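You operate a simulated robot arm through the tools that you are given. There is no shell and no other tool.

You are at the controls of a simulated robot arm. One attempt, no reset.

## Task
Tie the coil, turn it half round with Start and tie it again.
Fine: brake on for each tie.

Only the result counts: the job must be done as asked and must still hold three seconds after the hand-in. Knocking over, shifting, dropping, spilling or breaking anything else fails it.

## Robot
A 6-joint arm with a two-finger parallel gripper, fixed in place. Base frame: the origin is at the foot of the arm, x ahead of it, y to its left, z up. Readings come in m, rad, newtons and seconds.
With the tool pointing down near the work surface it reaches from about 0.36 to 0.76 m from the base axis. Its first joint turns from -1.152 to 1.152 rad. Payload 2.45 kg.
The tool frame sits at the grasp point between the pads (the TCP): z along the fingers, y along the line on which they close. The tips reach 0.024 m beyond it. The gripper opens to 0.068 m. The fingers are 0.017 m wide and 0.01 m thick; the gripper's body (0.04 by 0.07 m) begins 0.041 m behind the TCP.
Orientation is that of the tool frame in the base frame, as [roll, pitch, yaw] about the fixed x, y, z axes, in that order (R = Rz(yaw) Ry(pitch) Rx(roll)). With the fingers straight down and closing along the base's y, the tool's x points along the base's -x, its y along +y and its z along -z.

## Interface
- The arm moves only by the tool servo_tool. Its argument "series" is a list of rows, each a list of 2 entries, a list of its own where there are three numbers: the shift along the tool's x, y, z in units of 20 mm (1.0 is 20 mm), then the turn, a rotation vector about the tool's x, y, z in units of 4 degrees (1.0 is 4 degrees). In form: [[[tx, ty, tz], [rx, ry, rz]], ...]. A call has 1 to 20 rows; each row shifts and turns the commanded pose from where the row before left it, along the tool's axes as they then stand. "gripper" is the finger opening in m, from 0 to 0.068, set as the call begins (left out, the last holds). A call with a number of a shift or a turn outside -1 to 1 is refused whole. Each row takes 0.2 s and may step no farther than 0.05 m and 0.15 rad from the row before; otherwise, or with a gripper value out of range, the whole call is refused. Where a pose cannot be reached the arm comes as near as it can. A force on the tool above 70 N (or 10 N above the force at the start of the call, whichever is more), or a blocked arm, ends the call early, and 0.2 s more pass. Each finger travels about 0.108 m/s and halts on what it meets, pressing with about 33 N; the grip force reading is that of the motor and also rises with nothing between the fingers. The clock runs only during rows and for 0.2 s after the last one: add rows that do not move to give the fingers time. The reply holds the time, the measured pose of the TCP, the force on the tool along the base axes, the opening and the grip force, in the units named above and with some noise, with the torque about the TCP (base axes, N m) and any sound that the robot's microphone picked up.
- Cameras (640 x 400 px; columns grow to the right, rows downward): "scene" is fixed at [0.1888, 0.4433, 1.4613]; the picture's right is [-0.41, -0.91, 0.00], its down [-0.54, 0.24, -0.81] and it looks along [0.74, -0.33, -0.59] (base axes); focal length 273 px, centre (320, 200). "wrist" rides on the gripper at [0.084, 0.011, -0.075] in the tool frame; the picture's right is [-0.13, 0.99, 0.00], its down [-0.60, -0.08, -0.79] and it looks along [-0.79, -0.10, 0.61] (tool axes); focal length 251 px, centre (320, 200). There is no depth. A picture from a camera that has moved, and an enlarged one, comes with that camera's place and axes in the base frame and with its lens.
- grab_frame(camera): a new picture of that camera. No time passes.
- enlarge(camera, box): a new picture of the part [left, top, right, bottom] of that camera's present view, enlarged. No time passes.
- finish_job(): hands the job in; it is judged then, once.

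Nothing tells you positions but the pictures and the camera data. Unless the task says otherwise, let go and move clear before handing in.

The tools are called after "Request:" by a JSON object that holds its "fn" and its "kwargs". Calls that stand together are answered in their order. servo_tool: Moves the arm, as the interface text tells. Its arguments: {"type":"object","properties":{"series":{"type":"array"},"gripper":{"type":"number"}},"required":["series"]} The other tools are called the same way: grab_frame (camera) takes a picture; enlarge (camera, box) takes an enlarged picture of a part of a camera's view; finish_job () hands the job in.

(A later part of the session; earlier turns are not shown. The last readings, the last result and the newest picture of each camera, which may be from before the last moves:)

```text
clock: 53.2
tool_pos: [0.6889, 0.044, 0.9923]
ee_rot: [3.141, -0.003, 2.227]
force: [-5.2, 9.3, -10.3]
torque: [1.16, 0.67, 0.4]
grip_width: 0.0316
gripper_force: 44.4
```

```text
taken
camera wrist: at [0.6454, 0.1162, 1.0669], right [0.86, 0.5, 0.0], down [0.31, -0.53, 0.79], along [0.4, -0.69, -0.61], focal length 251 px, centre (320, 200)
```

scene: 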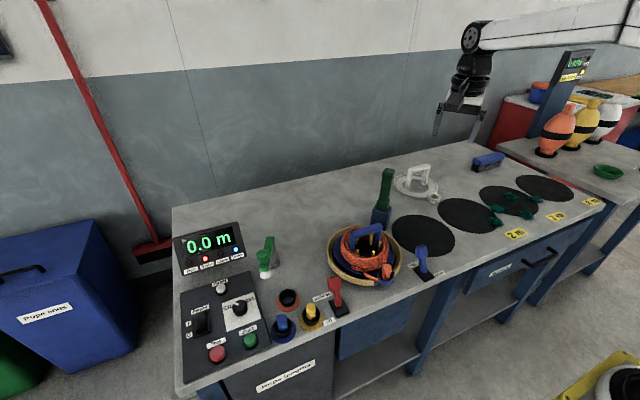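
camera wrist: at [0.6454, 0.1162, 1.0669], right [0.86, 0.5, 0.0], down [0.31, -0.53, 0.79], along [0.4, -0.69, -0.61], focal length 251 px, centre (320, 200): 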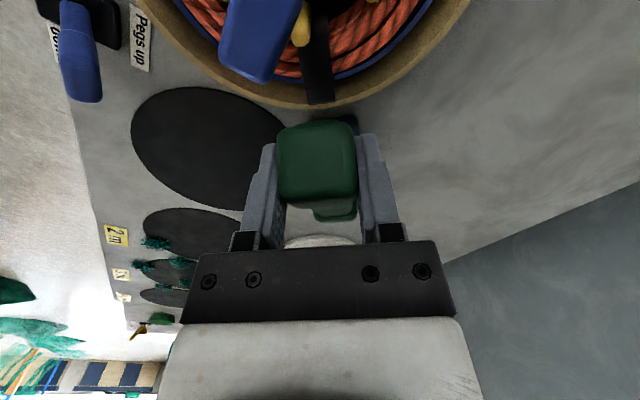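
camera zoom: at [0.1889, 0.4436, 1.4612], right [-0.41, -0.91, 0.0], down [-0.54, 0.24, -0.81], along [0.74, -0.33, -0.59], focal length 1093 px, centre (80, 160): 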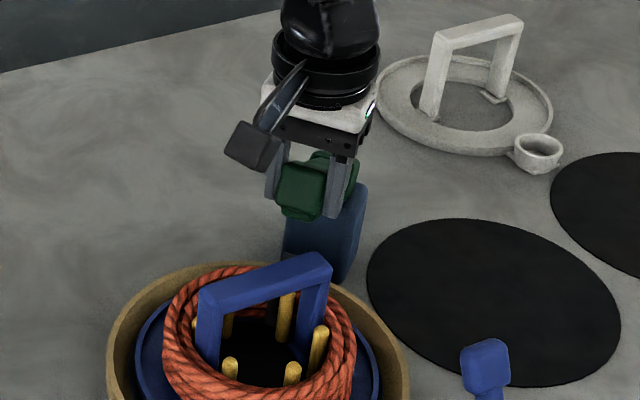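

The forces now match the arc. The black tie strap is clear around the coil. I'll continue to bring the arm upright.

Request:
{"fn": "servo_tool", "kwargs": {"series": [[[-0.45, 0, -0.62], [0, 0, 0]], [[-0.5, 0, -0.55], [0, 0, 0]], [[-0.56, 0, -0.47], [0, 0, 0]], [[-0.6, 0, -0.41], [0, 0, 0]]]}}

Request:
{"fn": "servo_tool", "kwargs": {"series": [[[-0.65, 0, -0.31], [0, 0, 0]], [[-0.68, 0, -0.24], [0, 0, 0]], [[-0.7, 0, -0.14], [0, 0, 0]], [[-0.6, 0, -0.05], [0, 0, 0]], [[0, 0, 0], [0, 0, 0]]]}}

Request:
{"fn": "enlarge", "kwargs": {"camera": "scene", "box": [340, 160, 420, 260]}}

Request:
{"fn": "grab_frame", "kwargs": {"camera": "wrist"}}

```text
clock: 54.2
tool_pos: [0.717, 0.0113, 1.0343]
ee_rot: [3.141, -0.001, 2.225]
force: [-1.0, 11.8, -8.7]
torque: [1.33, 0.5, 0.2]
grip_width: 0.0319
gripper_force: 44.6
```

```text
clock: 55.4
tool_pos: [0.7498, -0.0301, 1.0482]
ee_rot: [3.138, 0.001, 2.225]
force: [4.9, 9.8, -2.2]
torque: [0.55, 0.29, -0.15]
grip_width: 0.0306
gripper_force: 44.6
```

```text
4.00 times, centred on (380, 210) of scene
camera zoom: at [0.189, 0.4436, 1.4612], right [-0.41, -0.91, 0.0], down [-0.54, 0.24, -0.81], along [0.74, -0.33, -0.59], focal length 1093 px, centre (80, 160)
```

zoom: 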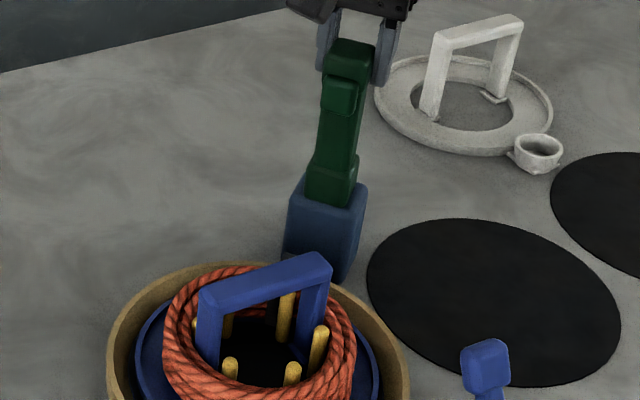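

```text
taken
camera wrist: at [0.7049, 0.0412, 1.123], right [0.87, 0.5, 0.0], down [0.3, -0.53, 0.79], along [0.4, -0.69, -0.61], focal length 251 px, centre (320, 200)
```

wrist: 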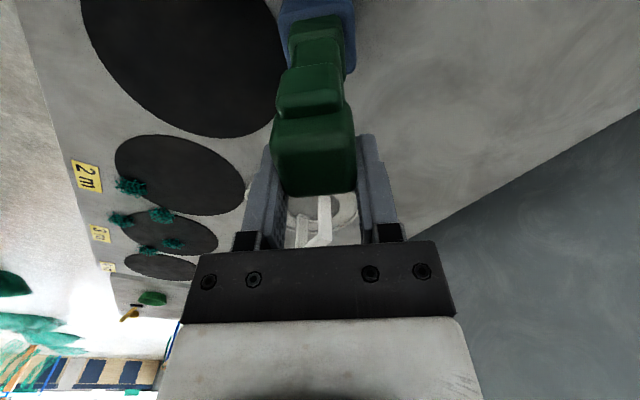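

The tie arm is upright again. I'll let go, rise clear, and check the panel lamps.

Request:
{"fn": "servo_tool", "kwargs": {"series": [[[0, 0, 0], [0, 0, 0]], [[0, 0, 0], [0, 0, 0]], [[0, 0, -1], [0, 0, 0]], [[0, 0, -1], [0, 0, 0]], [[0, 0, -0.5], [0, 0, 0]]], "gripper": 0.06}}

Request:
{"fn": "enlarge", "kwargs": {"camera": "scene", "box": [170, 220, 250, 280]}}

Request:
{"fn": "enlarge", "kwargs": {"camera": "scene", "box": [320, 150, 420, 290]}}

Request:
{"fn": "enlarge", "kwargs": {"camera": "scene", "box": [355, 215, 390, 250]}}

```text
clock: 56.6
tool_pos: [0.7487, -0.0318, 1.0982]
ee_rot: [3.141, -0.001, 2.226]
force: [0.6, 0.2, -0.3]
torque: [-0.01, -0.03, -0.01]
grip_width: 0.0601
gripper_force: 0.2
```

```text
6.67 times, centred on (210, 250) of scene
camera zoom: at [0.1888, 0.4433, 1.4613], right [-0.41, -0.91, 0.0], down [-0.54, 0.24, -0.81], along [0.74, -0.33, -0.59], focal length 1822 px, centre (1053, -133)
```

zoom: 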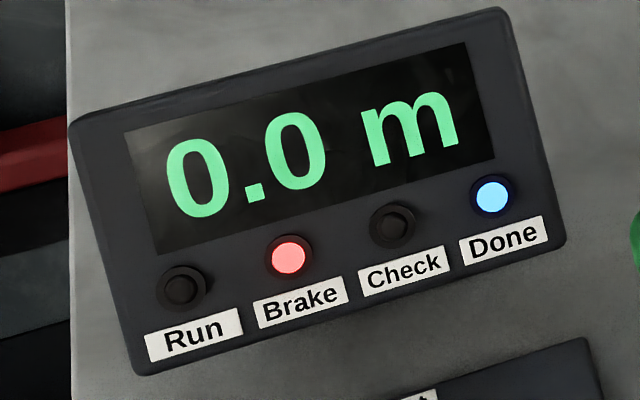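

```text
2.86 times, centred on (370, 220) of scene
camera zoom: at [0.1888, 0.4433, 1.4613], right [-0.41, -0.91, 0.0], down [-0.54, 0.24, -0.81], along [0.74, -0.33, -0.59], focal length 781 px, centre (177, 143)
```

zoom: 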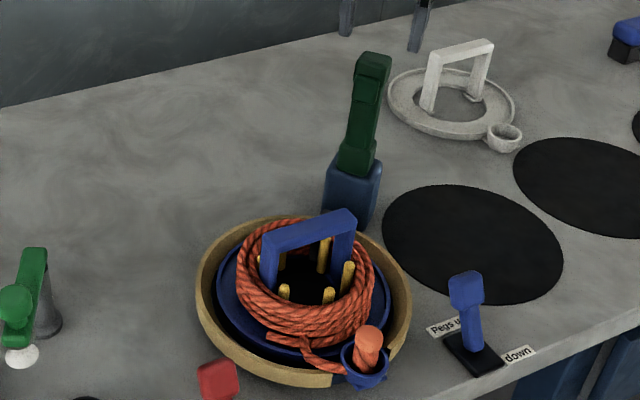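

```text
11.43 times, centred on (372, 232) of scene
camera zoom: at [0.1888, 0.4433, 1.4613], right [-0.41, -0.91, 0.0], down [-0.54, 0.24, -0.81], along [0.74, -0.33, -0.59], focal length 3122 px, centre (-280, -171)
```

zoom: 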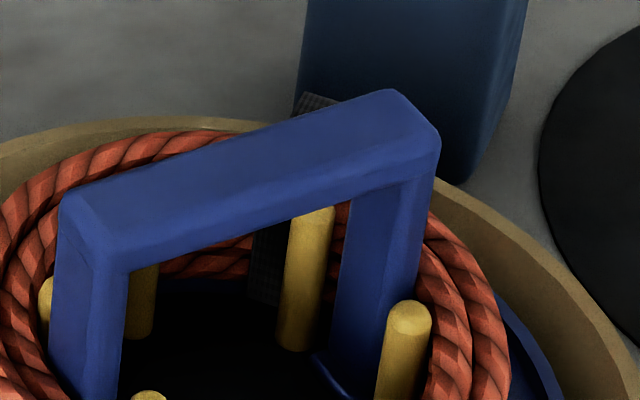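

The Check lamp is off again now that the arm is parked, and the black tie stays on the coil, so the first tie is done with the brake on. Next I go to the brake lever (knob at about (0.556, 0.240, 0.903)) to push it to off.

Request:
{"fn": "servo_tool", "kwargs": {"series": [[[0, 0, 0], [0, 0, -1]], [[0, 0, 0], [0, 0, -1]], [[0, 0, 0], [0, 0, -1]], [[0, 0, 0], [0, 0, -1]], [[0, 0, 0], [0, 0, -1]], [[0, 0, 0], [0, 0, -1]], [[0, 0, 0], [0, 0, -1]], [[0, 0, 0], [0, 0, -1]], [[0, 0, 0], [0, 0, -1]], [[0, 0, 0], [0, 0, -1]], [[0, 0, 0], [0, 0, -1]], [[0, 0, 0], [0, 0, -1]], [[0, 0, 0], [0, 0, -1]], [[0, 0, 0], [0, 0, -0.125]]], "gripper": 0.0}}

Request:
{"fn": "servo_tool", "kwargs": {"series": [[[0.554, 0.971, 0], [0, 0, 0]], [[0.554, 0.971, 0], [0, 0, 0]], [[0.554, 0.971, 0], [0, 0, 0]], [[0.554, 0.971, 0], [0, 0, 0]], [[0.554, 0.971, 0], [0, 0, 0]], [[0.554, 0.971, 0], [0, 0, 0]], [[0.554, 0.971, 0], [0, 0, 0]], [[0.554, 0.971, 0], [0, 0, 0]], [[0.554, 0.971, 0], [0, 0, 0]], [[0.554, 0.971, 0], [0, 0, 0]], [[0.554, 0.971, 0], [0, 0, 0]], [[0.554, 0.971, 0], [0, 0, 0]], [[0.554, 0.971, 0], [0, 0, 0]], [[0.554, 0.971, 0], [0, 0, 0]]]}}

Request:
{"fn": "grab_frame", "kwargs": {"camera": "wrist"}}

Request:
{"fn": "grab_frame", "kwargs": {"camera": "scene"}}

```text
clock: 59.6
tool_pos: [0.749, -0.0326, 1.0978]
ee_rot: [3.141, 0.0, -3.14]
force: [-0.2, 0.0, -0.1]
torque: [0.01, 0.02, 0.01]
grip_width: 0.0003
gripper_force: 23.7
```

```text
clock: 62.6
tool_pos: [0.5925, 0.2397, 1.0975]
ee_rot: [3.141, 0.0, -3.141]
force: [0.4, 0.2, 0.3]
torque: [-0.03, 0.02, 0.02]
grip_width: 0.0
gripper_force: 23.9
```

```text
taken
camera wrist: at [0.5059, 0.2495, 1.1722], right [0.13, 0.99, 0.0], down [0.6, -0.08, 0.79], along [0.79, -0.1, -0.61], focal length 251 px, centre (320, 200)
```

wrist: 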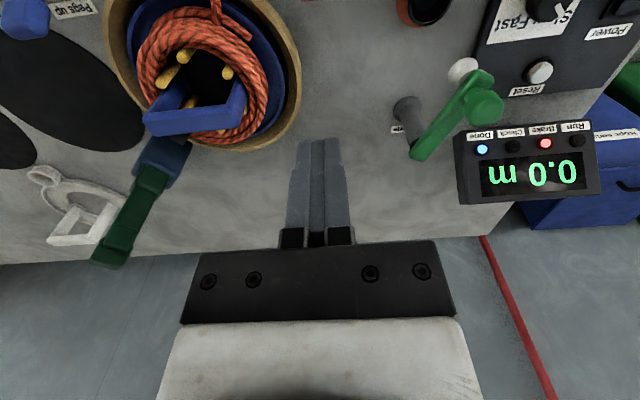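

```text
taken
```

scene: 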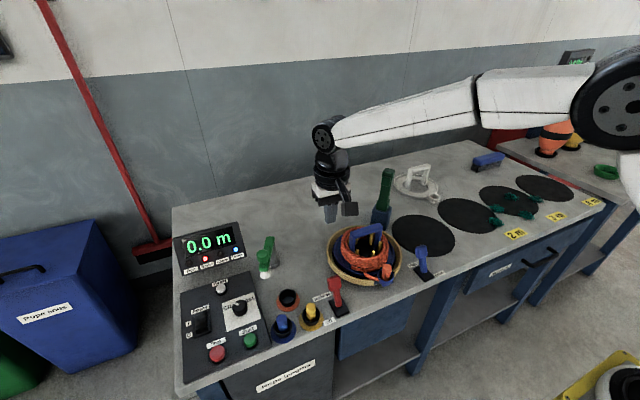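

Request:
{"fn": "enlarge", "kwargs": {"camera": "wrist", "box": [100, 0, 310, 160]}}

Request:
{"fn": "servo_tool", "kwargs": {"series": [[[0, 0, 0.955], [0, 0, 0]], [[0, 0, 0.955], [0, 0, 0]], [[0, 0, 0.955], [0, 0, 0]], [[0, 0, 0.955], [0, 0, 0]], [[0, 0, 0.955], [0, 0, 0]], [[0, 0, 0.955], [0, 0, 0]]]}}

Request:
{"fn": "enlarge", "kwargs": {"camera": "scene", "box": [280, 200, 380, 340]}}

Request:
{"fn": "grab_frame", "kwargs": {"camera": "wrist"}}

```text
2.50 times, centred on (205, 80) of wrist
camera zoom: at [0.5059, 0.2495, 1.1722], right [0.13, 0.99, 0.0], down [0.6, -0.08, 0.79], along [0.79, -0.1, -0.61], focal length 629 px, centre (608, 500)
```

zoom: 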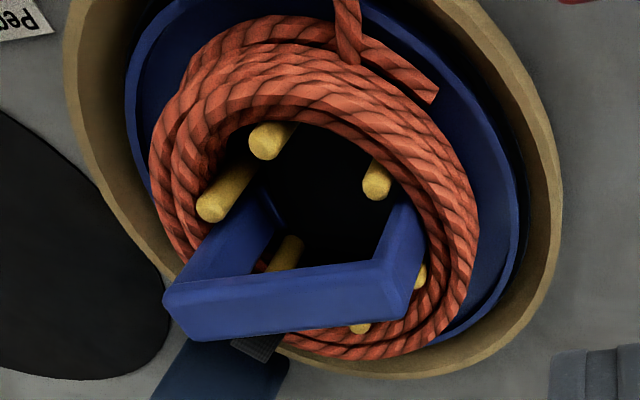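

```text
clock: 64.0
tool_pos: [0.5923, 0.2397, 0.9815]
ee_rot: [-3.141, 0.0, -3.142]
force: [-0.3, 1.2, -0.2]
torque: [0.0, 0.03, 0.0]
grip_width: 0.0001
gripper_force: 23.5
```

```text
2.86 times, centred on (330, 270) of scene
camera zoom: at [0.1888, 0.4433, 1.4613], right [-0.41, -0.91, 0.0], down [-0.54, 0.24, -0.81], along [0.74, -0.33, -0.59], focal length 781 px, centre (291, 0)
```

zoom: 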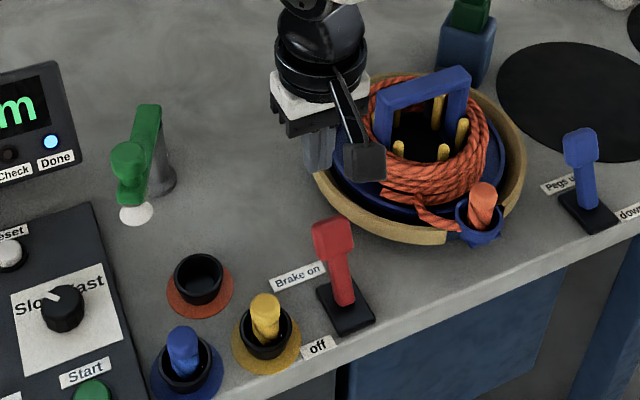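

```text
taken
camera wrist: at [0.5066, 0.2495, 1.0557], right [0.13, 0.99, 0.0], down [0.6, -0.08, 0.79], along [0.79, -0.1, -0.61], focal length 251 px, centre (320, 200)
```

wrist: 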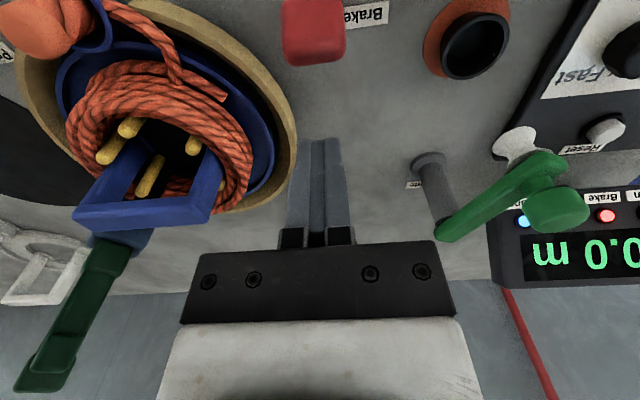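

The knob is where I computed it and my fingers are about 18 mm beyond it. I'll lower the tips to knob height and push it towards me to "off".

Request:
{"fn": "servo_tool", "kwargs": {"series": [[[0, 0, 0.8], [0, 0, 0]], [[0, 0, 0.8], [0, 0, 0]], [[0, 0, 0.8], [0, 0, 0]], [[0, 0, 0.8], [0, 0, 0]], [[0.8, 0, 0], [0, 0, 0]], [[0.8, 0, 0], [0, 0, 0]], [[0, 0, 0], [0, 0, 0]]]}}

Request:
{"fn": "enlarge", "kwargs": {"camera": "scene", "box": [280, 220, 380, 340]}}

```text
clock: 65.6
tool_pos: [0.5651, 0.2392, 0.9248]
ee_rot: [3.134, 0.016, 3.141]
force: [16.6, -19.1, 44.4]
torque: [-0.13, 0.39, 0.23]
grip_width: 0.0002
gripper_force: 23.8
```

```text
3.33 times, centred on (330, 280) of scene
camera zoom: at [0.1884, 0.4424, 1.4617], right [-0.41, -0.91, 0.0], down [-0.54, 0.24, -0.81], along [0.74, -0.33, -0.59], focal length 911 px, centre (287, -67)
```

zoom: 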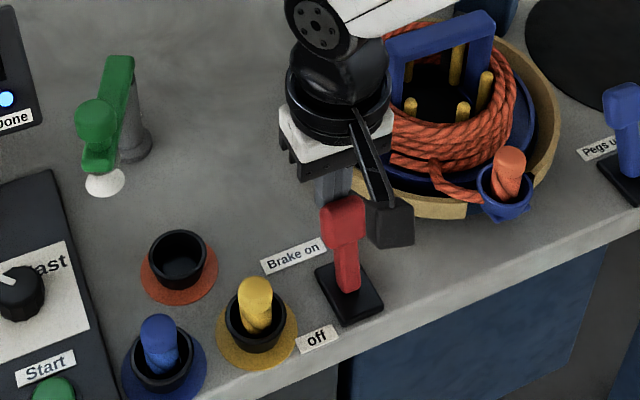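

There is 44 N upward on the tool, so something is in the way besides the lever. I'll stop and look before moving further.

Request:
{"fn": "grab_frame", "kwargs": {"camera": "wrist"}}

Request:
{"fn": "enlarge", "kwargs": {"camera": "scene", "box": [310, 240, 370, 310]}}

Request:
{"fn": "enlarge", "kwargs": {"camera": "wrist", "box": [200, 0, 440, 200]}}

```text
taken
camera wrist: at [0.4778, 0.2491, 0.9981], right [0.13, 0.99, 0.01], down [0.59, -0.08, 0.8], along [0.8, -0.1, -0.6], focal length 251 px, centre (320, 200)
```

wrist: 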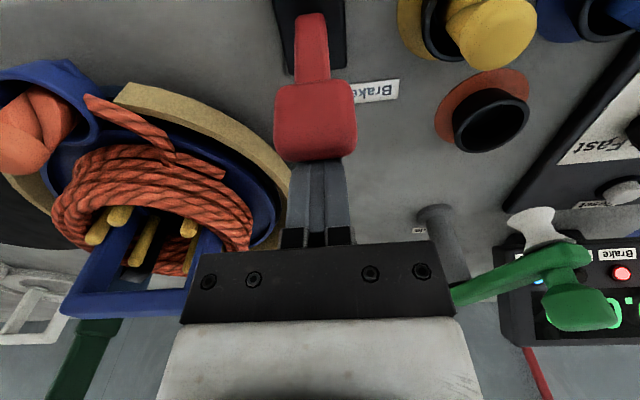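

```text
5.71 times, centred on (340, 275) of scene
camera zoom: at [0.1884, 0.4424, 1.4617], right [-0.41, -0.91, 0.0], down [-0.54, 0.24, -0.81], along [0.74, -0.33, -0.59], focal length 1561 px, centre (206, -229)
```

zoom: 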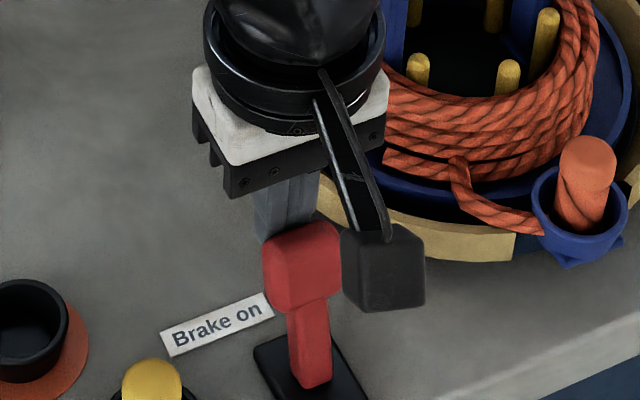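

```text
2.00 times, centred on (320, 100) of wrist
camera zoom: at [0.4778, 0.2491, 0.9981], right [0.13, 0.99, 0.01], down [0.59, -0.08, 0.8], along [0.8, -0.1, -0.6], focal length 503 px, centre (320, 400)
```

zoom: 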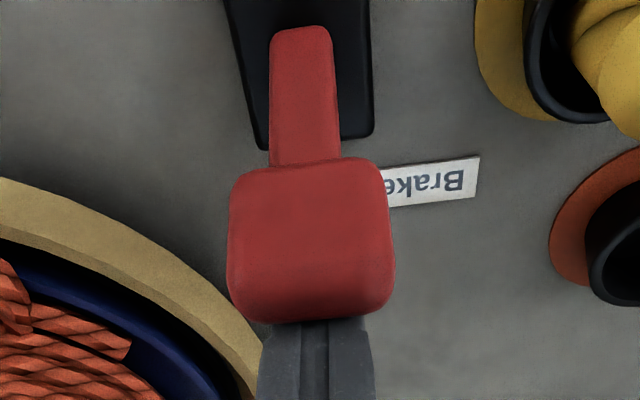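

The rounded fingertips are riding on the knob's upper edge. I'll back off, go about 20 mm lower, and push again on the flat of the knob.

Request:
{"fn": "servo_tool", "kwargs": {"series": [[[-0.8, 0, 0], [0, 0, 0]], [[-0.9, 0, 0], [0, 0, 0]], [[0, 0, 0.5], [0, 0, 0]], [[0, 0, 0.5], [0, 0, 0]], [[0, 0, 0], [0, 0, 0]]]}}

Request:
{"fn": "enlarge", "kwargs": {"camera": "scene", "box": [300, 240, 370, 320]}}

Request:
{"fn": "grab_frame", "kwargs": {"camera": "wrist"}}

Request:
{"fn": "enlarge", "kwargs": {"camera": "scene", "box": [170, 220, 250, 280]}}

```text
clock: 66.8
tool_pos: [0.5943, 0.2402, 0.8988]
ee_rot: [3.141, -0.003, -3.141]
force: [0.8, -0.3, -0.9]
torque: [0.03, -0.02, 0.02]
grip_width: 0.0002
gripper_force: 23.4
```

```text
5.00 times, centred on (335, 280) of scene
camera zoom: at [0.1888, 0.4433, 1.4613], right [-0.41, -0.91, 0.0], down [-0.54, 0.24, -0.81], along [0.74, -0.33, -0.59], focal length 1366 px, centre (245, -200)
```

zoom: 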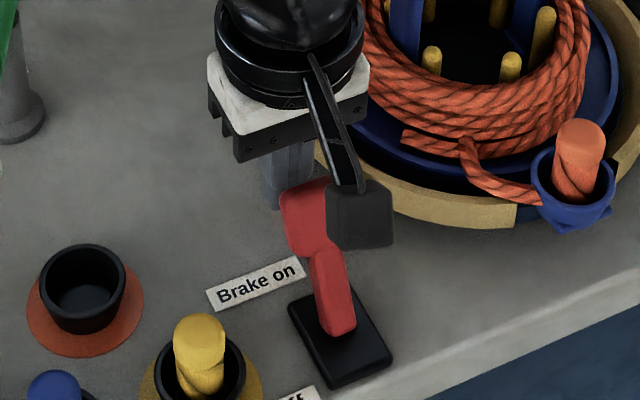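

```text
taken
camera wrist: at [0.508, 0.2504, 0.9737], right [0.13, 0.99, 0.0], down [0.6, -0.08, 0.79], along [0.79, -0.1, -0.61], focal length 251 px, centre (320, 200)
```

wrist: 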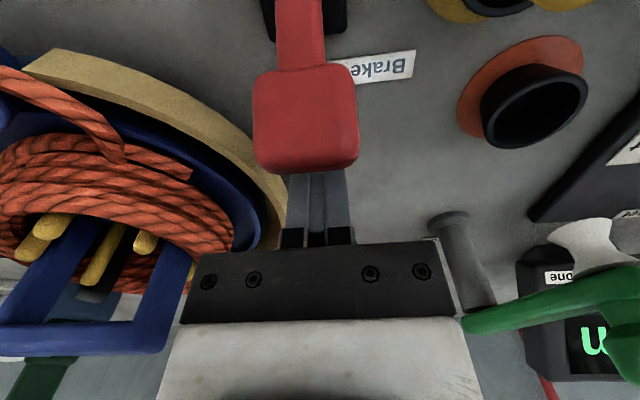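

```text
6.67 times, centred on (210, 250) of scene
camera zoom: at [0.1888, 0.4433, 1.4613], right [-0.41, -0.91, 0.0], down [-0.54, 0.24, -0.81], along [0.74, -0.33, -0.59], focal length 1822 px, centre (1053, -133)
```

zoom: 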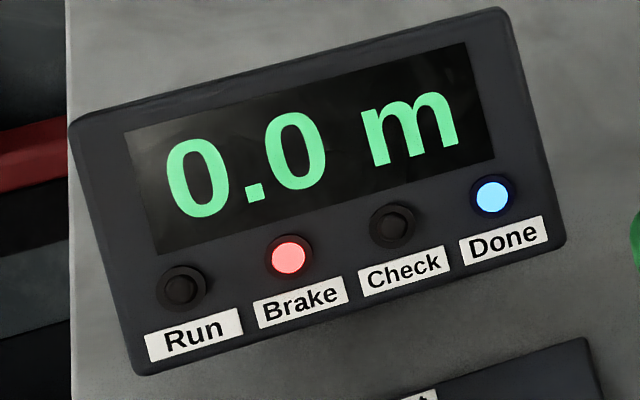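

Request:
{"fn": "servo_tool", "kwargs": {"series": [[[0.7, 0, 0], [0, 0, 0]], [[0.7, 0, 0], [0, 0, 0]], [[0.6, 0, 0], [0, 0, 0]]]}}

Request:
{"fn": "enlarge", "kwargs": {"camera": "scene", "box": [300, 240, 370, 320]}}

Request:
{"fn": "grab_frame", "kwargs": {"camera": "wrist"}}

```text
clock: 67.6
tool_pos: [0.5549, 0.2397, 0.8992]
ee_rot: [-3.14, -0.001, 3.141]
force: [0.5, 0.5, -0.7]
torque: [0.06, 0.0, -0.02]
grip_width: 0.0001
gripper_force: 23.9
```

```text
5.00 times, centred on (335, 280) of scene
camera zoom: at [0.1888, 0.4433, 1.4613], right [-0.41, -0.91, 0.0], down [-0.54, 0.24, -0.81], along [0.74, -0.33, -0.59], focal length 1366 px, centre (245, -200)
```

zoom: 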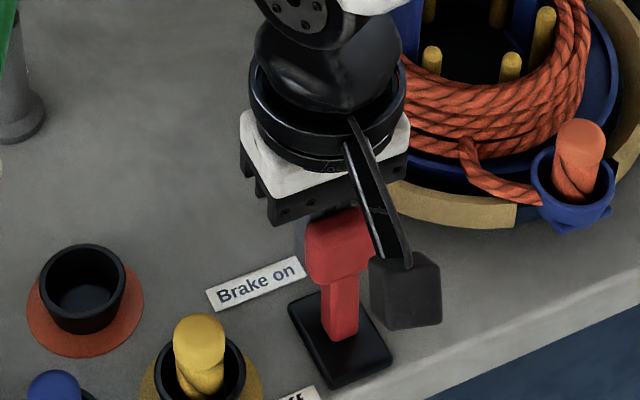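

```text
taken
camera wrist: at [0.4685, 0.2507, 0.9739], right [0.13, 0.99, 0.0], down [0.6, -0.08, 0.79], along [0.79, -0.1, -0.61], focal length 251 px, centre (320, 200)
```

wrist: 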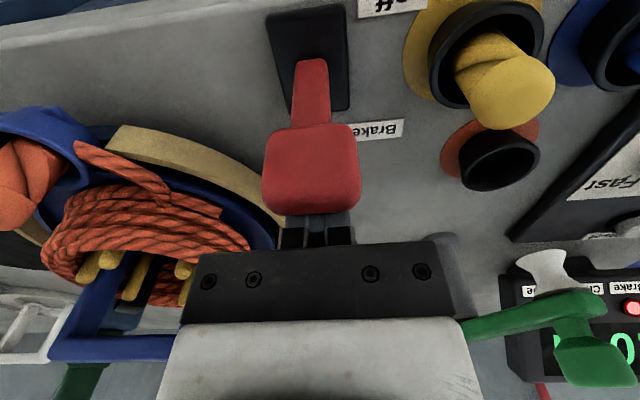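

The lever follows smoothly now. I'll continue to the off side.

Request:
{"fn": "servo_tool", "kwargs": {"series": [[[0.6, 0, 0], [0, 0, 0]], [[0.6, 0, 0], [0, 0, 0]], [[0.6, 0, 0], [0, 0, 0]]]}}

Request:
{"fn": "enlarge", "kwargs": {"camera": "scene", "box": [300, 240, 370, 320]}}

Request:
{"fn": "enlarge", "kwargs": {"camera": "scene", "box": [170, 220, 250, 280]}}

```text
clock: 68.4
tool_pos: [0.5279, 0.2415, 0.904]
ee_rot: [3.126, 0.027, 3.141]
force: [48.8, -9.9, 9.8]
torque: [-0.24, -1.11, 0.05]
grip_width: 0.0
gripper_force: 23.9
```

```text
5.00 times, centred on (335, 280) of scene
camera zoom: at [0.19, 0.443, 1.4613], right [-0.41, -0.91, 0.0], down [-0.54, 0.24, -0.81], along [0.74, -0.33, -0.59], focal length 1366 px, centre (245, -200)
```

zoom: 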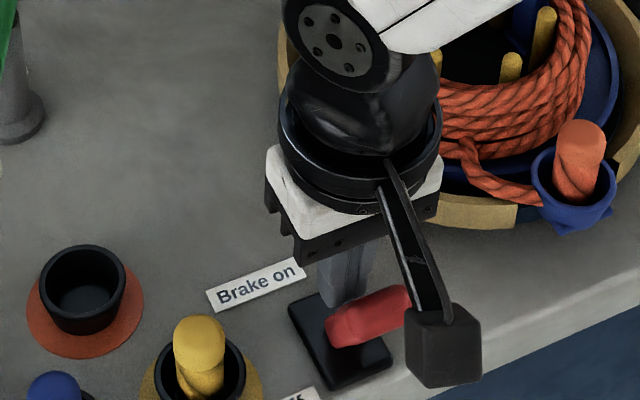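

```text
6.67 times, centred on (210, 250) of scene
camera zoom: at [0.19, 0.443, 1.4613], right [-0.41, -0.91, 0.0], down [-0.54, 0.24, -0.81], along [0.74, -0.33, -0.59], focal length 1822 px, centre (1053, -133)
```

zoom: 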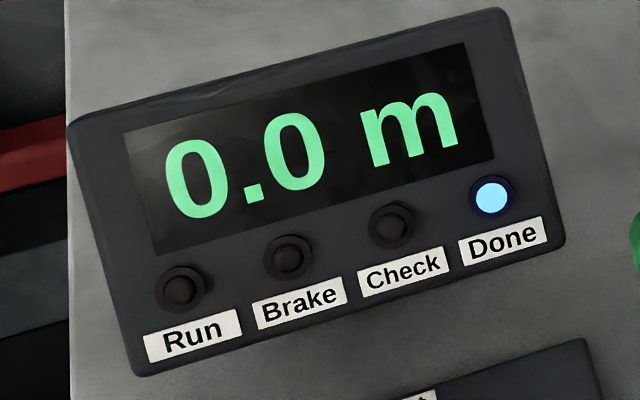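

The Brake lamp is out and the lever has snapped to off. I'll back away from it, rise, and go over to the Start button at about (0.527, 0.458).

Request:
{"fn": "servo_tool", "kwargs": {"series": [[[-0.8, 0, 0], [0, 0, 0]], [[-0.4, 0, 0], [0, 0, 0]], [[0, 0, -1], [0, 0, 0]], [[0, 0, -1], [0, 0, 0]], [[0, 0, -1], [0, 0, 0]], [[0, 0, -1], [0, 0, 0]], [[0, 0, -1], [0, 0, 0]], [[0, 0, -0.5], [0, 0, 0]]]}}

Request:
{"fn": "servo_tool", "kwargs": {"series": [[[0.12, 0.98, 0], [0, 0, 0]], [[0.12, 0.98, 0], [0, 0, 0]], [[0.12, 0.98, 0], [0, 0, 0]], [[0.12, 0.98, 0], [0, 0, 0]], [[0.12, 0.98, 0], [0, 0, 0]], [[0.12, 0.98, 0], [0, 0, 0]], [[0.12, 0.98, 0], [0, 0, 0]], [[0.12, 0.98, 0], [0, 0, 0]], [[0.12, 0.98, 0], [0, 0, 0]], [[0.12, 0.98, 0], [0, 0, 0]], [[0.12, 0.98, 0], [0, 0, 0]]]}}

Request:
{"fn": "grab_frame", "kwargs": {"camera": "wrist"}}

Request:
{"fn": "grab_frame", "kwargs": {"camera": "scene"}}

```text
clock: 70.2
tool_pos: [0.5417, 0.2373, 1.0093]
ee_rot: [3.141, -0.002, -3.141]
force: [-0.3, 0.9, 0.0]
torque: [0.02, 0.0, 0.02]
grip_width: 0.0003
gripper_force: 22.9
```

```text
clock: 72.6
tool_pos: [0.517, 0.456, 1.0109]
ee_rot: [3.141, 0.0, -3.141]
force: [0.6, -0.7, -0.7]
torque: [0.0, 0.02, -0.02]
grip_width: 0.0
gripper_force: 23.9
```

```text
taken
camera wrist: at [0.4302, 0.4654, 1.0855], right [0.13, 0.99, 0.0], down [0.6, -0.08, 0.79], along [0.79, -0.1, -0.61], focal length 251 px, centre (320, 200)
```

wrist: 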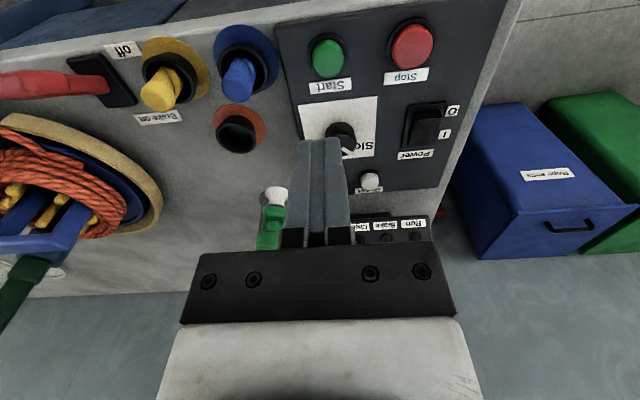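

```text
taken
```

scene: 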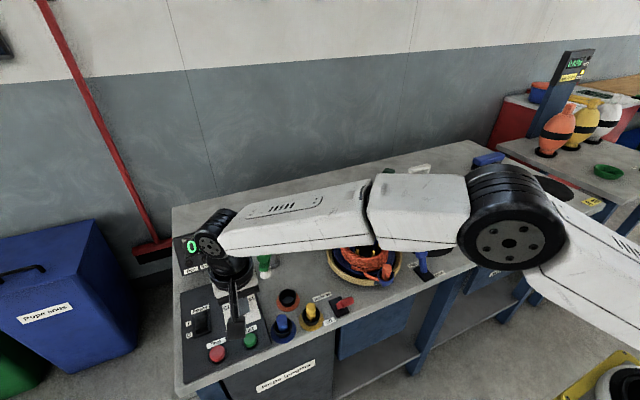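

Start is at about (0.5245, 0.460) and Stop at (0.526, 0.529), both near z 0.86. I'll line up over Start and lower to just above it.

Request:
{"fn": "servo_tool", "kwargs": {"series": [[[-0.375, 0.2, 0.95], [0, 0, 0]], [[0, 0, 0.95], [0, 0, 0]], [[0, 0, 0.95], [0, 0, 0]], [[0, 0, 0.95], [0, 0, 0]], [[0, 0, 0.95], [0, 0, 0]], [[0, 0, 0.8], [0, 0, 0]]]}}

Request:
{"fn": "enlarge", "kwargs": {"camera": "scene", "box": [170, 260, 290, 380]}}

Request:
{"fn": "enlarge", "kwargs": {"camera": "scene", "box": [310, 220, 430, 310]}}

Request:
{"fn": "grab_frame", "kwargs": {"camera": "wrist"}}

```text
clock: 74.0
tool_pos: [0.523, 0.4594, 0.8967]
ee_rot: [-3.141, 0.0, -3.141]
force: [-0.6, 0.4, -0.6]
torque: [-0.05, 0.02, 0.0]
grip_width: 0.0001
gripper_force: 23.0
```

```text
3.33 times, centred on (230, 320) of scene
camera zoom: at [0.1888, 0.4433, 1.4613], right [-0.41, -0.91, 0.0], down [-0.54, 0.24, -0.81], along [0.74, -0.33, -0.59], focal length 911 px, centre (620, -200)
```

zoom: 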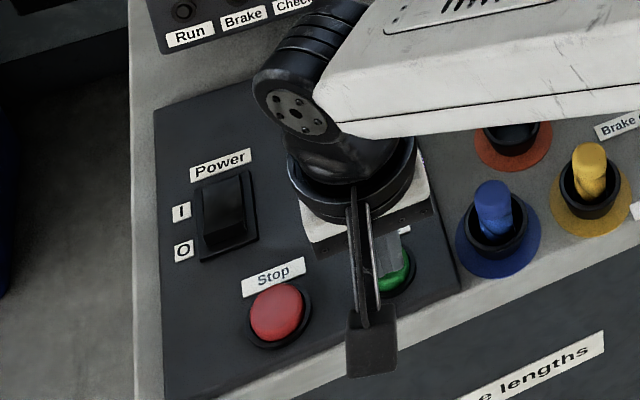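

```text
4.44 times, centred on (370, 265) of scene
camera zoom: at [0.1888, 0.4433, 1.4613], right [-0.41, -0.91, 0.0], down [-0.54, 0.24, -0.81], along [0.74, -0.33, -0.59], focal length 1214 px, centre (98, -89)
```

zoom: 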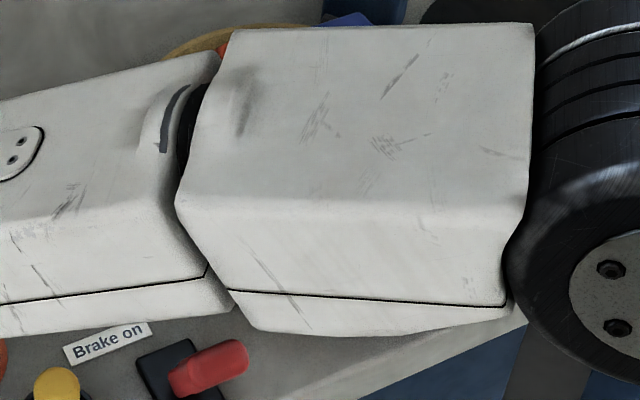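

```text
taken
camera wrist: at [0.4365, 0.4697, 0.972], right [0.13, 0.99, 0.0], down [0.6, -0.08, 0.79], along [0.79, -0.1, -0.61], focal length 251 px, centre (320, 200)
```

wrist: 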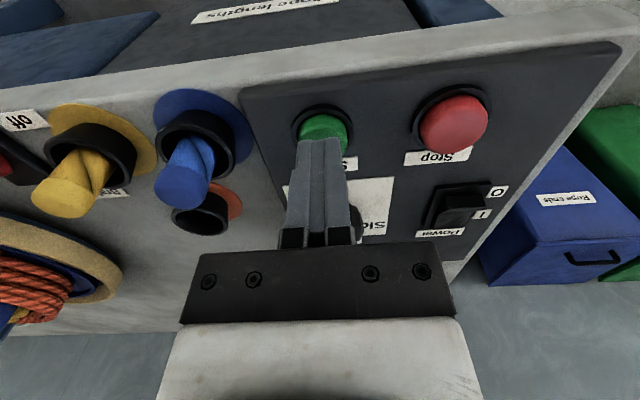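

Fingertips are centred on Start with the reel's path clear. I'll press it and lift off, then check whether it runs.

Request:
{"fn": "servo_tool", "kwargs": {"series": [[[0, 0, 0.5], [0, 0, 0]], [[0, 0, 0.4], [0, 0, 0]], [[0, 0, -1], [0, 0, 0]]]}}

Request:
{"fn": "grab_frame", "kwargs": {"camera": "wrist"}}

Request:
{"fn": "enlarge", "kwargs": {"camera": "scene", "box": [170, 210, 270, 280]}}

```text
clock: 74.8
tool_pos: [0.5245, 0.462, 0.8991]
ee_rot: [3.141, 0.0, 3.141]
force: [-0.4, 0.0, 0.0]
torque: [0.04, 0.02, -0.03]
grip_width: 0.0
gripper_force: 23.3
heard: click
```

```text
taken
camera wrist: at [0.4381, 0.4709, 0.9742], right [0.13, 0.99, 0.0], down [0.6, -0.08, 0.79], along [0.79, -0.1, -0.61], focal length 251 px, centre (320, 200)
```

wrist: 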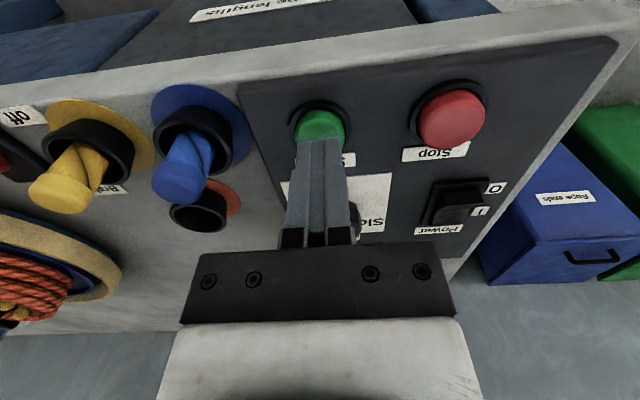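

```text
5.71 times, centred on (220, 245) of scene
camera zoom: at [0.1888, 0.4433, 1.4613], right [-0.41, -0.91, 0.0], down [-0.54, 0.24, -0.81], along [0.74, -0.33, -0.59], focal length 1561 px, centre (891, -57)
```

zoom: 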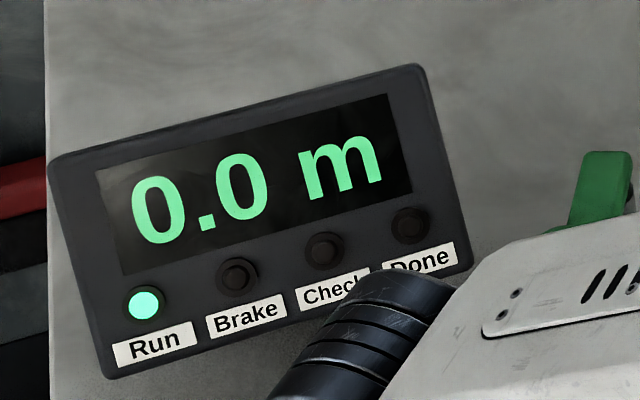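

Click heard and the Run lamp is lit. I'll move over Stop straight away to be ready, and watch the reel.

Request:
{"fn": "servo_tool", "kwargs": {"series": [[[0, 0.84, 0], [0, 0, 0]], [[0, 0.84, 0], [0, 0, 0]], [[0, 0.84, 0], [0, 0, 0]], [[0, 0.84, 0], [0, 0, 0]]]}}

Request:
{"fn": "grab_frame", "kwargs": {"camera": "wrist"}}

Request:
{"fn": "grab_frame", "kwargs": {"camera": "scene"}}

Request:
{"fn": "enlarge", "kwargs": {"camera": "wrist", "box": [0, 200, 200, 360]}}

```text
clock: 75.8
tool_pos: [0.5147, 0.5169, 0.9008]
ee_rot: [-3.139, 0.0, 3.141]
force: [0.4, 0.1, 0.1]
torque: [0.02, -0.01, -0.01]
grip_width: 0.0001
gripper_force: 23.0
out of reach, approached as far as the arm can: row 4
```

```text
taken
camera wrist: at [0.4291, 0.5272, 0.9758], right [0.13, 0.99, 0.0], down [0.6, -0.08, 0.79], along [0.79, -0.1, -0.61], focal length 251 px, centre (320, 200)
```

wrist: 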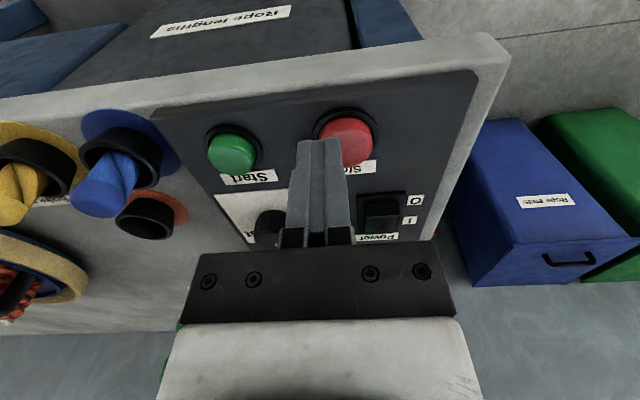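

```text
taken
```

scene: 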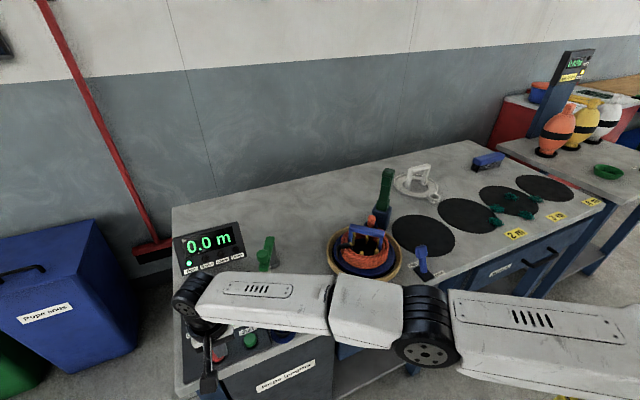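

```text
2.50 times, centred on (100, 280) of wrist
camera zoom: at [0.4291, 0.5272, 0.9758], right [0.13, 0.99, 0.0], down [0.6, -0.08, 0.79], along [0.79, -0.1, -0.61], focal length 629 px, centre (870, 0)
```

zoom: 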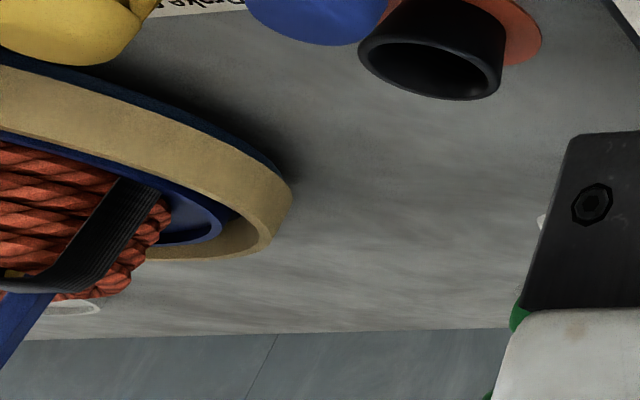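

The reel has already turned a good way. I'll look closely at its angle right now; no time passes for pictures.

Request:
{"fn": "enlarge", "kwargs": {"camera": "scene", "box": [310, 190, 420, 290]}}

Request:
{"fn": "enlarge", "kwargs": {"camera": "scene", "box": [350, 195, 400, 240]}}

```text
4.00 times, centred on (365, 240) of scene
camera zoom: at [0.1888, 0.4433, 1.4613], right [-0.41, -0.91, 0.0], down [-0.54, 0.24, -0.81], along [0.74, -0.33, -0.59], focal length 1093 px, centre (140, 40)
```

zoom: 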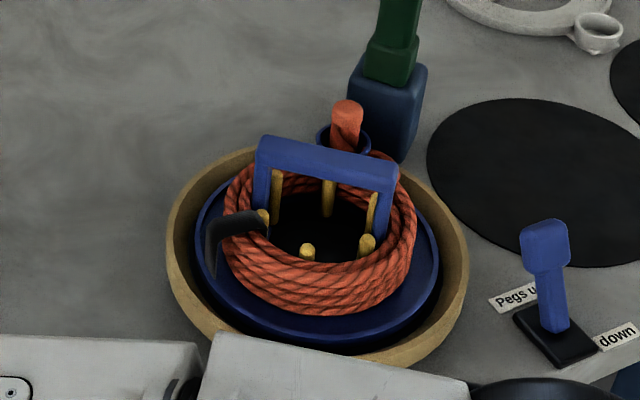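

```text
8.89 times, centred on (375, 218) of scene
camera zoom: at [0.1888, 0.4433, 1.4613], right [-0.41, -0.91, 0.0], down [-0.54, 0.24, -0.81], along [0.74, -0.33, -0.59], focal length 2429 px, centre (-169, 44)
```

zoom: 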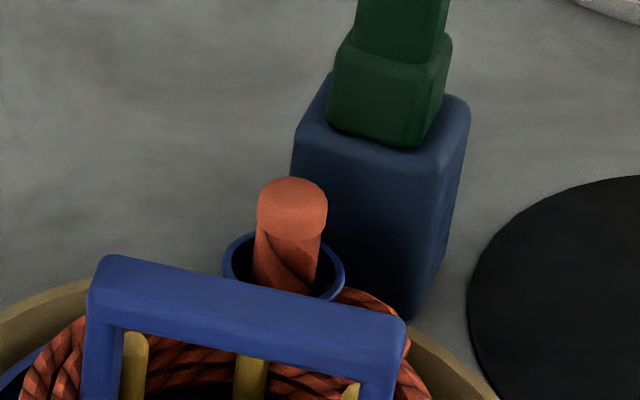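

At this moment the reel has turned roughly 140–145° counter-clockwise, about 100°/s. Stop is slightly out of reach with the tool vertical, so I'll tilt the tip outward over Stop and watch whether it stops by itself or runs on.

Request:
{"fn": "servo_tool", "kwargs": {"series": [[[0, 0, 0], [-0.707, -0.707, 0]], [[0, 0, 0], [-0.707, -0.707, 0]], [[-0.4, 0.4, 0.12], [-0.707, -0.707, 0]]]}}

Request:
{"fn": "enlarge", "kwargs": {"camera": "scene", "box": [310, 190, 420, 290]}}

Request:
{"fn": "enlarge", "kwargs": {"camera": "scene", "box": [170, 210, 270, 280]}}

Request:
{"fn": "grab_frame", "kwargs": {"camera": "wrist"}}

```text
clock: 76.6
tool_pos: [0.5241, 0.5236, 0.9003]
ee_rot: [2.991, 0.148, 3.132]
force: [-0.1, -0.1, -0.1]
torque: [-0.01, -0.03, 0.02]
grip_width: 0.0
gripper_force: 23.9
```

```text
4.00 times, centred on (365, 240) of scene
camera zoom: at [0.1888, 0.4433, 1.4613], right [-0.41, -0.91, 0.0], down [-0.54, 0.24, -0.81], along [0.74, -0.33, -0.59], focal length 1093 px, centre (140, 40)
```

zoom: 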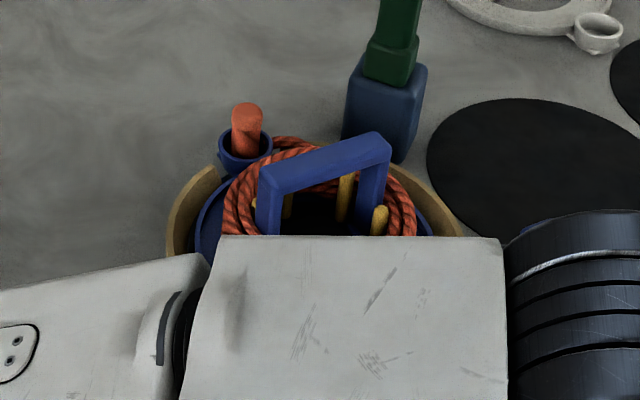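

```text
5.71 times, centred on (220, 245) of scene
camera zoom: at [0.1888, 0.4433, 1.4613], right [-0.41, -0.91, 0.0], down [-0.54, 0.24, -0.81], along [0.74, -0.33, -0.59], focal length 1561 px, centre (891, -57)
```

zoom: 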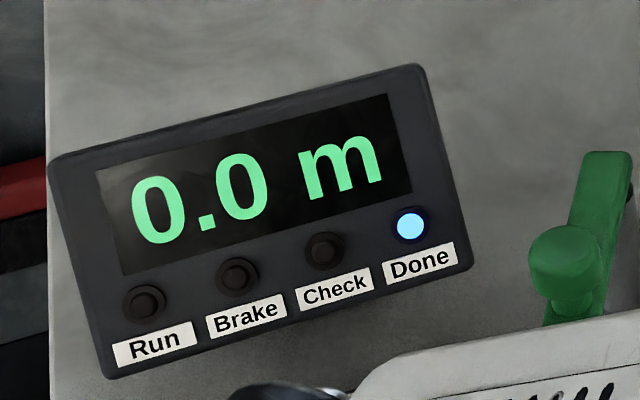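

```text
taken
camera wrist: at [0.4275, 0.5241, 0.9627], right [0.12, 0.98, 0.17], down [0.48, -0.2, 0.85], along [0.87, -0.02, -0.49], focal length 251 px, centre (320, 200)
```

wrist: 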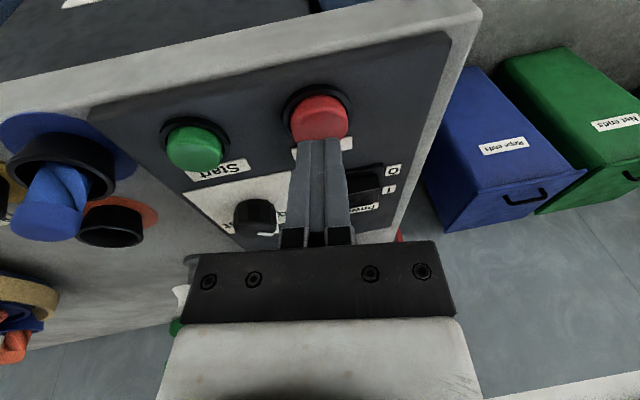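

It stopped by itself: Run is out, Done is lit, and the handle and cup have swapped sides, so Start gives exactly half a turn. I'll lift away without touching Stop, level the tool, and head back to the brake lever.

Request:
{"fn": "servo_tool", "kwargs": {"series": [[[0, 0, -1], [0, 0, 0]], [[0, 0, -1], [0, 0, 0]], [[0, 0, -1], [0.707, 0.707, 0]], [[0, 0, -1], [0.707, 0.707, 0]], [[0, 0, -1], [0.707, 0.707, 0]], [[0.4, -1, 0], [0, 0, 0]], [[0.4, -1, 0], [0, 0, 0]], [[0.4, -1, 0], [0, 0, 0]], [[0.4, -1, 0], [0, 0, 0]], [[0.4, -1, 0], [0, 0, 0]], [[0.4, -1, 0], [0, 0, 0]], [[0.4, -1, 0], [0, 0, 0]], [[0.4, -1, 0], [0, 0, 0]], [[0.4, -1, 0], [0, 0, 0]], [[0.4, -1, 0], [0, 0, 0]], [[0.4, -1, 0], [0, 0, 0]], [[0.4, -1, 0], [0, 0, 0]], [[0.4, -1, 0], [0, 0, 0]], [[0.4, -1, 0], [0, 0, 0]]]}}

Request:
{"fn": "grab_frame", "kwargs": {"camera": "wrist"}}

Request:
{"fn": "enlarge", "kwargs": {"camera": "scene", "box": [290, 190, 430, 330]}}

Request:
{"fn": "enlarge", "kwargs": {"camera": "scene", "box": [170, 210, 270, 280]}}

```text
clock: 80.6
tool_pos: [0.4003, 0.2317, 0.9998]
ee_rot: [-3.141, 0.0, -3.141]
force: [0.3, -0.3, -0.5]
torque: [0.0, -0.01, 0.02]
grip_width: 0.0
gripper_force: 23.6
```

```text
taken
camera wrist: at [0.3146, 0.2417, 1.0746], right [0.13, 0.99, 0.0], down [0.6, -0.08, 0.79], along [0.79, -0.1, -0.61], focal length 251 px, centre (320, 200)
```

wrist: 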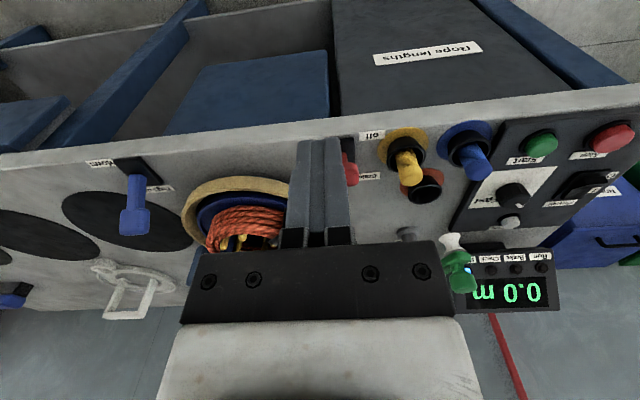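

```text
2.86 times, centred on (360, 260) of scene
camera zoom: at [0.1888, 0.4433, 1.4613], right [-0.41, -0.91, 0.0], down [-0.54, 0.24, -0.81], along [0.74, -0.33, -0.59], focal length 781 px, centre (206, 29)
```

zoom: 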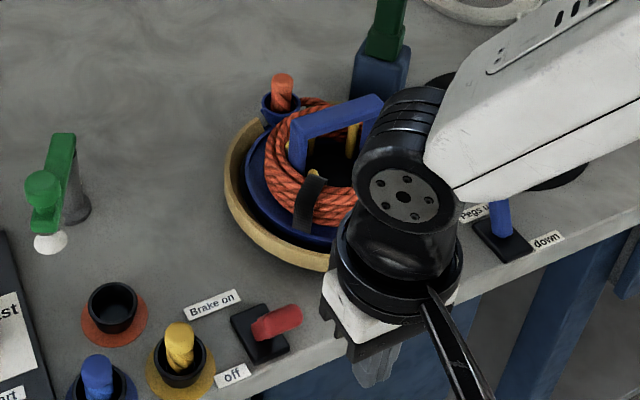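

```text
5.71 times, centred on (220, 245) of scene
camera zoom: at [0.1888, 0.4433, 1.4613], right [-0.41, -0.91, 0.0], down [-0.54, 0.24, -0.81], along [0.74, -0.33, -0.59], focal length 1561 px, centre (891, -57)
```

zoom: 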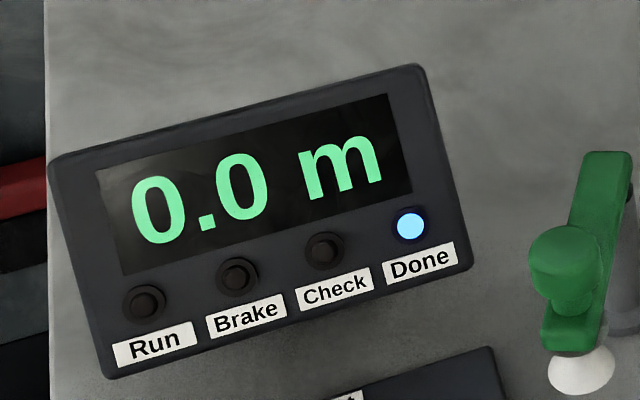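

Tie 1 is now at the front of the reel, a half turn away from the tie arm. I'll shift sideways a little to get a clear view of the brake lever's off position.

Request:
{"fn": "servo_tool", "kwargs": {"series": [[[0, -1, 0], [0, 0, 0]], [[0, -1, 0], [0, 0, 0]], [[0, -0.5, 0], [0, 0, 0]]]}}

Request:
{"fn": "grab_frame", "kwargs": {"camera": "wrist"}}

Request:
{"fn": "enlarge", "kwargs": {"camera": "wrist", "box": [340, 80, 500, 220]}}

Request:
{"fn": "enlarge", "kwargs": {"camera": "scene", "box": [300, 250, 390, 330]}}

```text
clock: 81.4
tool_pos: [0.399, 0.1822, 1.0007]
ee_rot: [3.14, 0.0, -3.141]
force: [-0.4, -0.7, -0.4]
torque: [-0.02, 0.02, -0.01]
grip_width: 0.0
gripper_force: 23.6
```

```text
taken
camera wrist: at [0.3139, 0.1926, 1.0739], right [0.13, 0.99, 0.0], down [0.6, -0.08, 0.79], along [0.79, -0.1, -0.61], focal length 251 px, centre (320, 200)
```

wrist: 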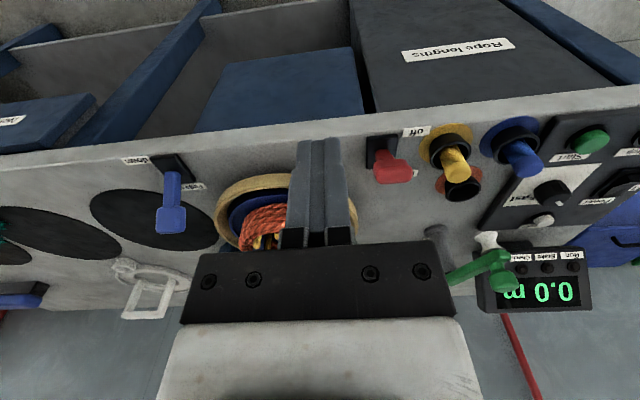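

```text
2.86 times, centred on (420, 150) of wrist
camera zoom: at [0.3139, 0.1926, 1.0739], right [0.13, 0.99, 0.0], down [0.6, -0.08, 0.79], along [0.79, -0.1, -0.61], focal length 718 px, centre (34, 343)
```

zoom: 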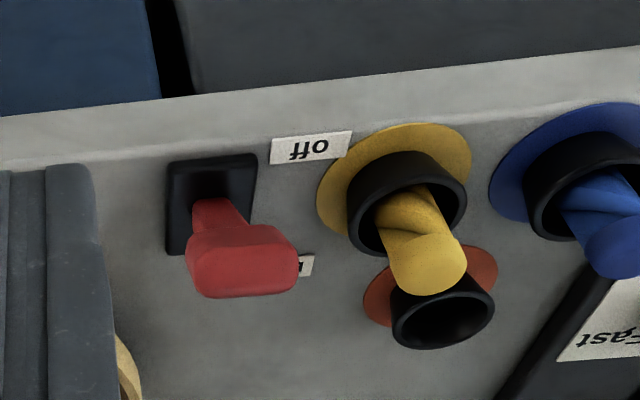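

```text
5.00 times, centred on (345, 290) of scene
camera zoom: at [0.1888, 0.4433, 1.4613], right [-0.41, -0.91, 0.0], down [-0.54, 0.24, -0.81], along [0.74, -0.33, -0.59], focal length 1366 px, centre (195, -250)
```

zoom: 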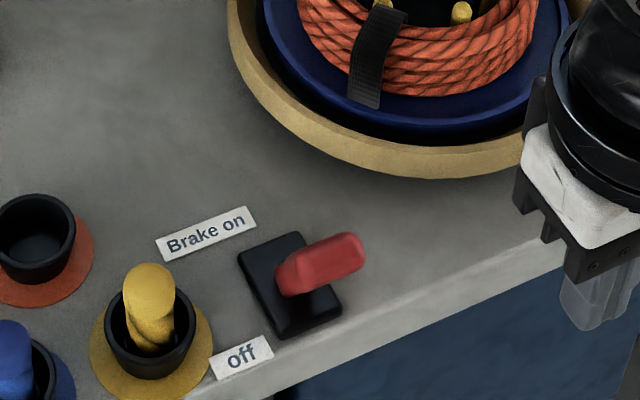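

The off-side knob is at about (0.496, 0.239, 0.906). I'll come down on its near side and push it away from me to "Brake on".

Request:
{"fn": "servo_tool", "kwargs": {"series": [[[-0.7, 0.95, 0], [0, 0, 0]], [[-0.7, 0.95, 0], [0, 0, 0]], [[-0.6, 0.95, 0], [0, 0, 0]], [[0, 0, 0.85], [0, 0, 0]], [[0, 0, 0.85], [0, 0, 0]], [[0, 0, 0.85], [0, 0, 0]], [[0, 0, 0.85], [0, 0, 0]], [[0, 0, 0.85], [0, 0, 0]], [[0, 0, 0.83], [0, 0, 0]]]}}

Request:
{"fn": "grab_frame", "kwargs": {"camera": "wrist"}}

Request:
{"fn": "enlarge", "kwargs": {"camera": "scene", "box": [290, 240, 390, 340]}}

```text
clock: 83.4
tool_pos: [0.4402, 0.2399, 0.8971]
ee_rot: [3.141, -0.001, 3.141]
force: [-0.1, 0.1, 0.2]
torque: [0.02, 0.01, -0.01]
grip_width: 0.0002
gripper_force: 23.0
```

```text
taken
camera wrist: at [0.3545, 0.2501, 0.9722], right [0.13, 0.99, 0.0], down [0.6, -0.08, 0.79], along [0.79, -0.1, -0.61], focal length 251 px, centre (320, 200)
```

wrist: 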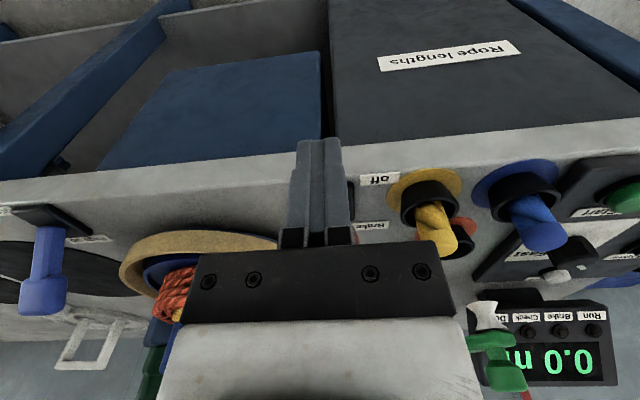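

```text
4.00 times, centred on (340, 290) of scene
camera zoom: at [0.1888, 0.4433, 1.4613], right [-0.41, -0.91, 0.0], down [-0.54, 0.24, -0.81], along [0.74, -0.33, -0.59], focal length 1093 px, centre (240, -160)
```

zoom: 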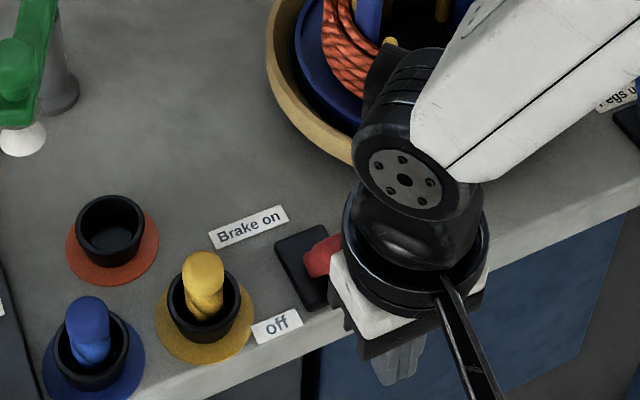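

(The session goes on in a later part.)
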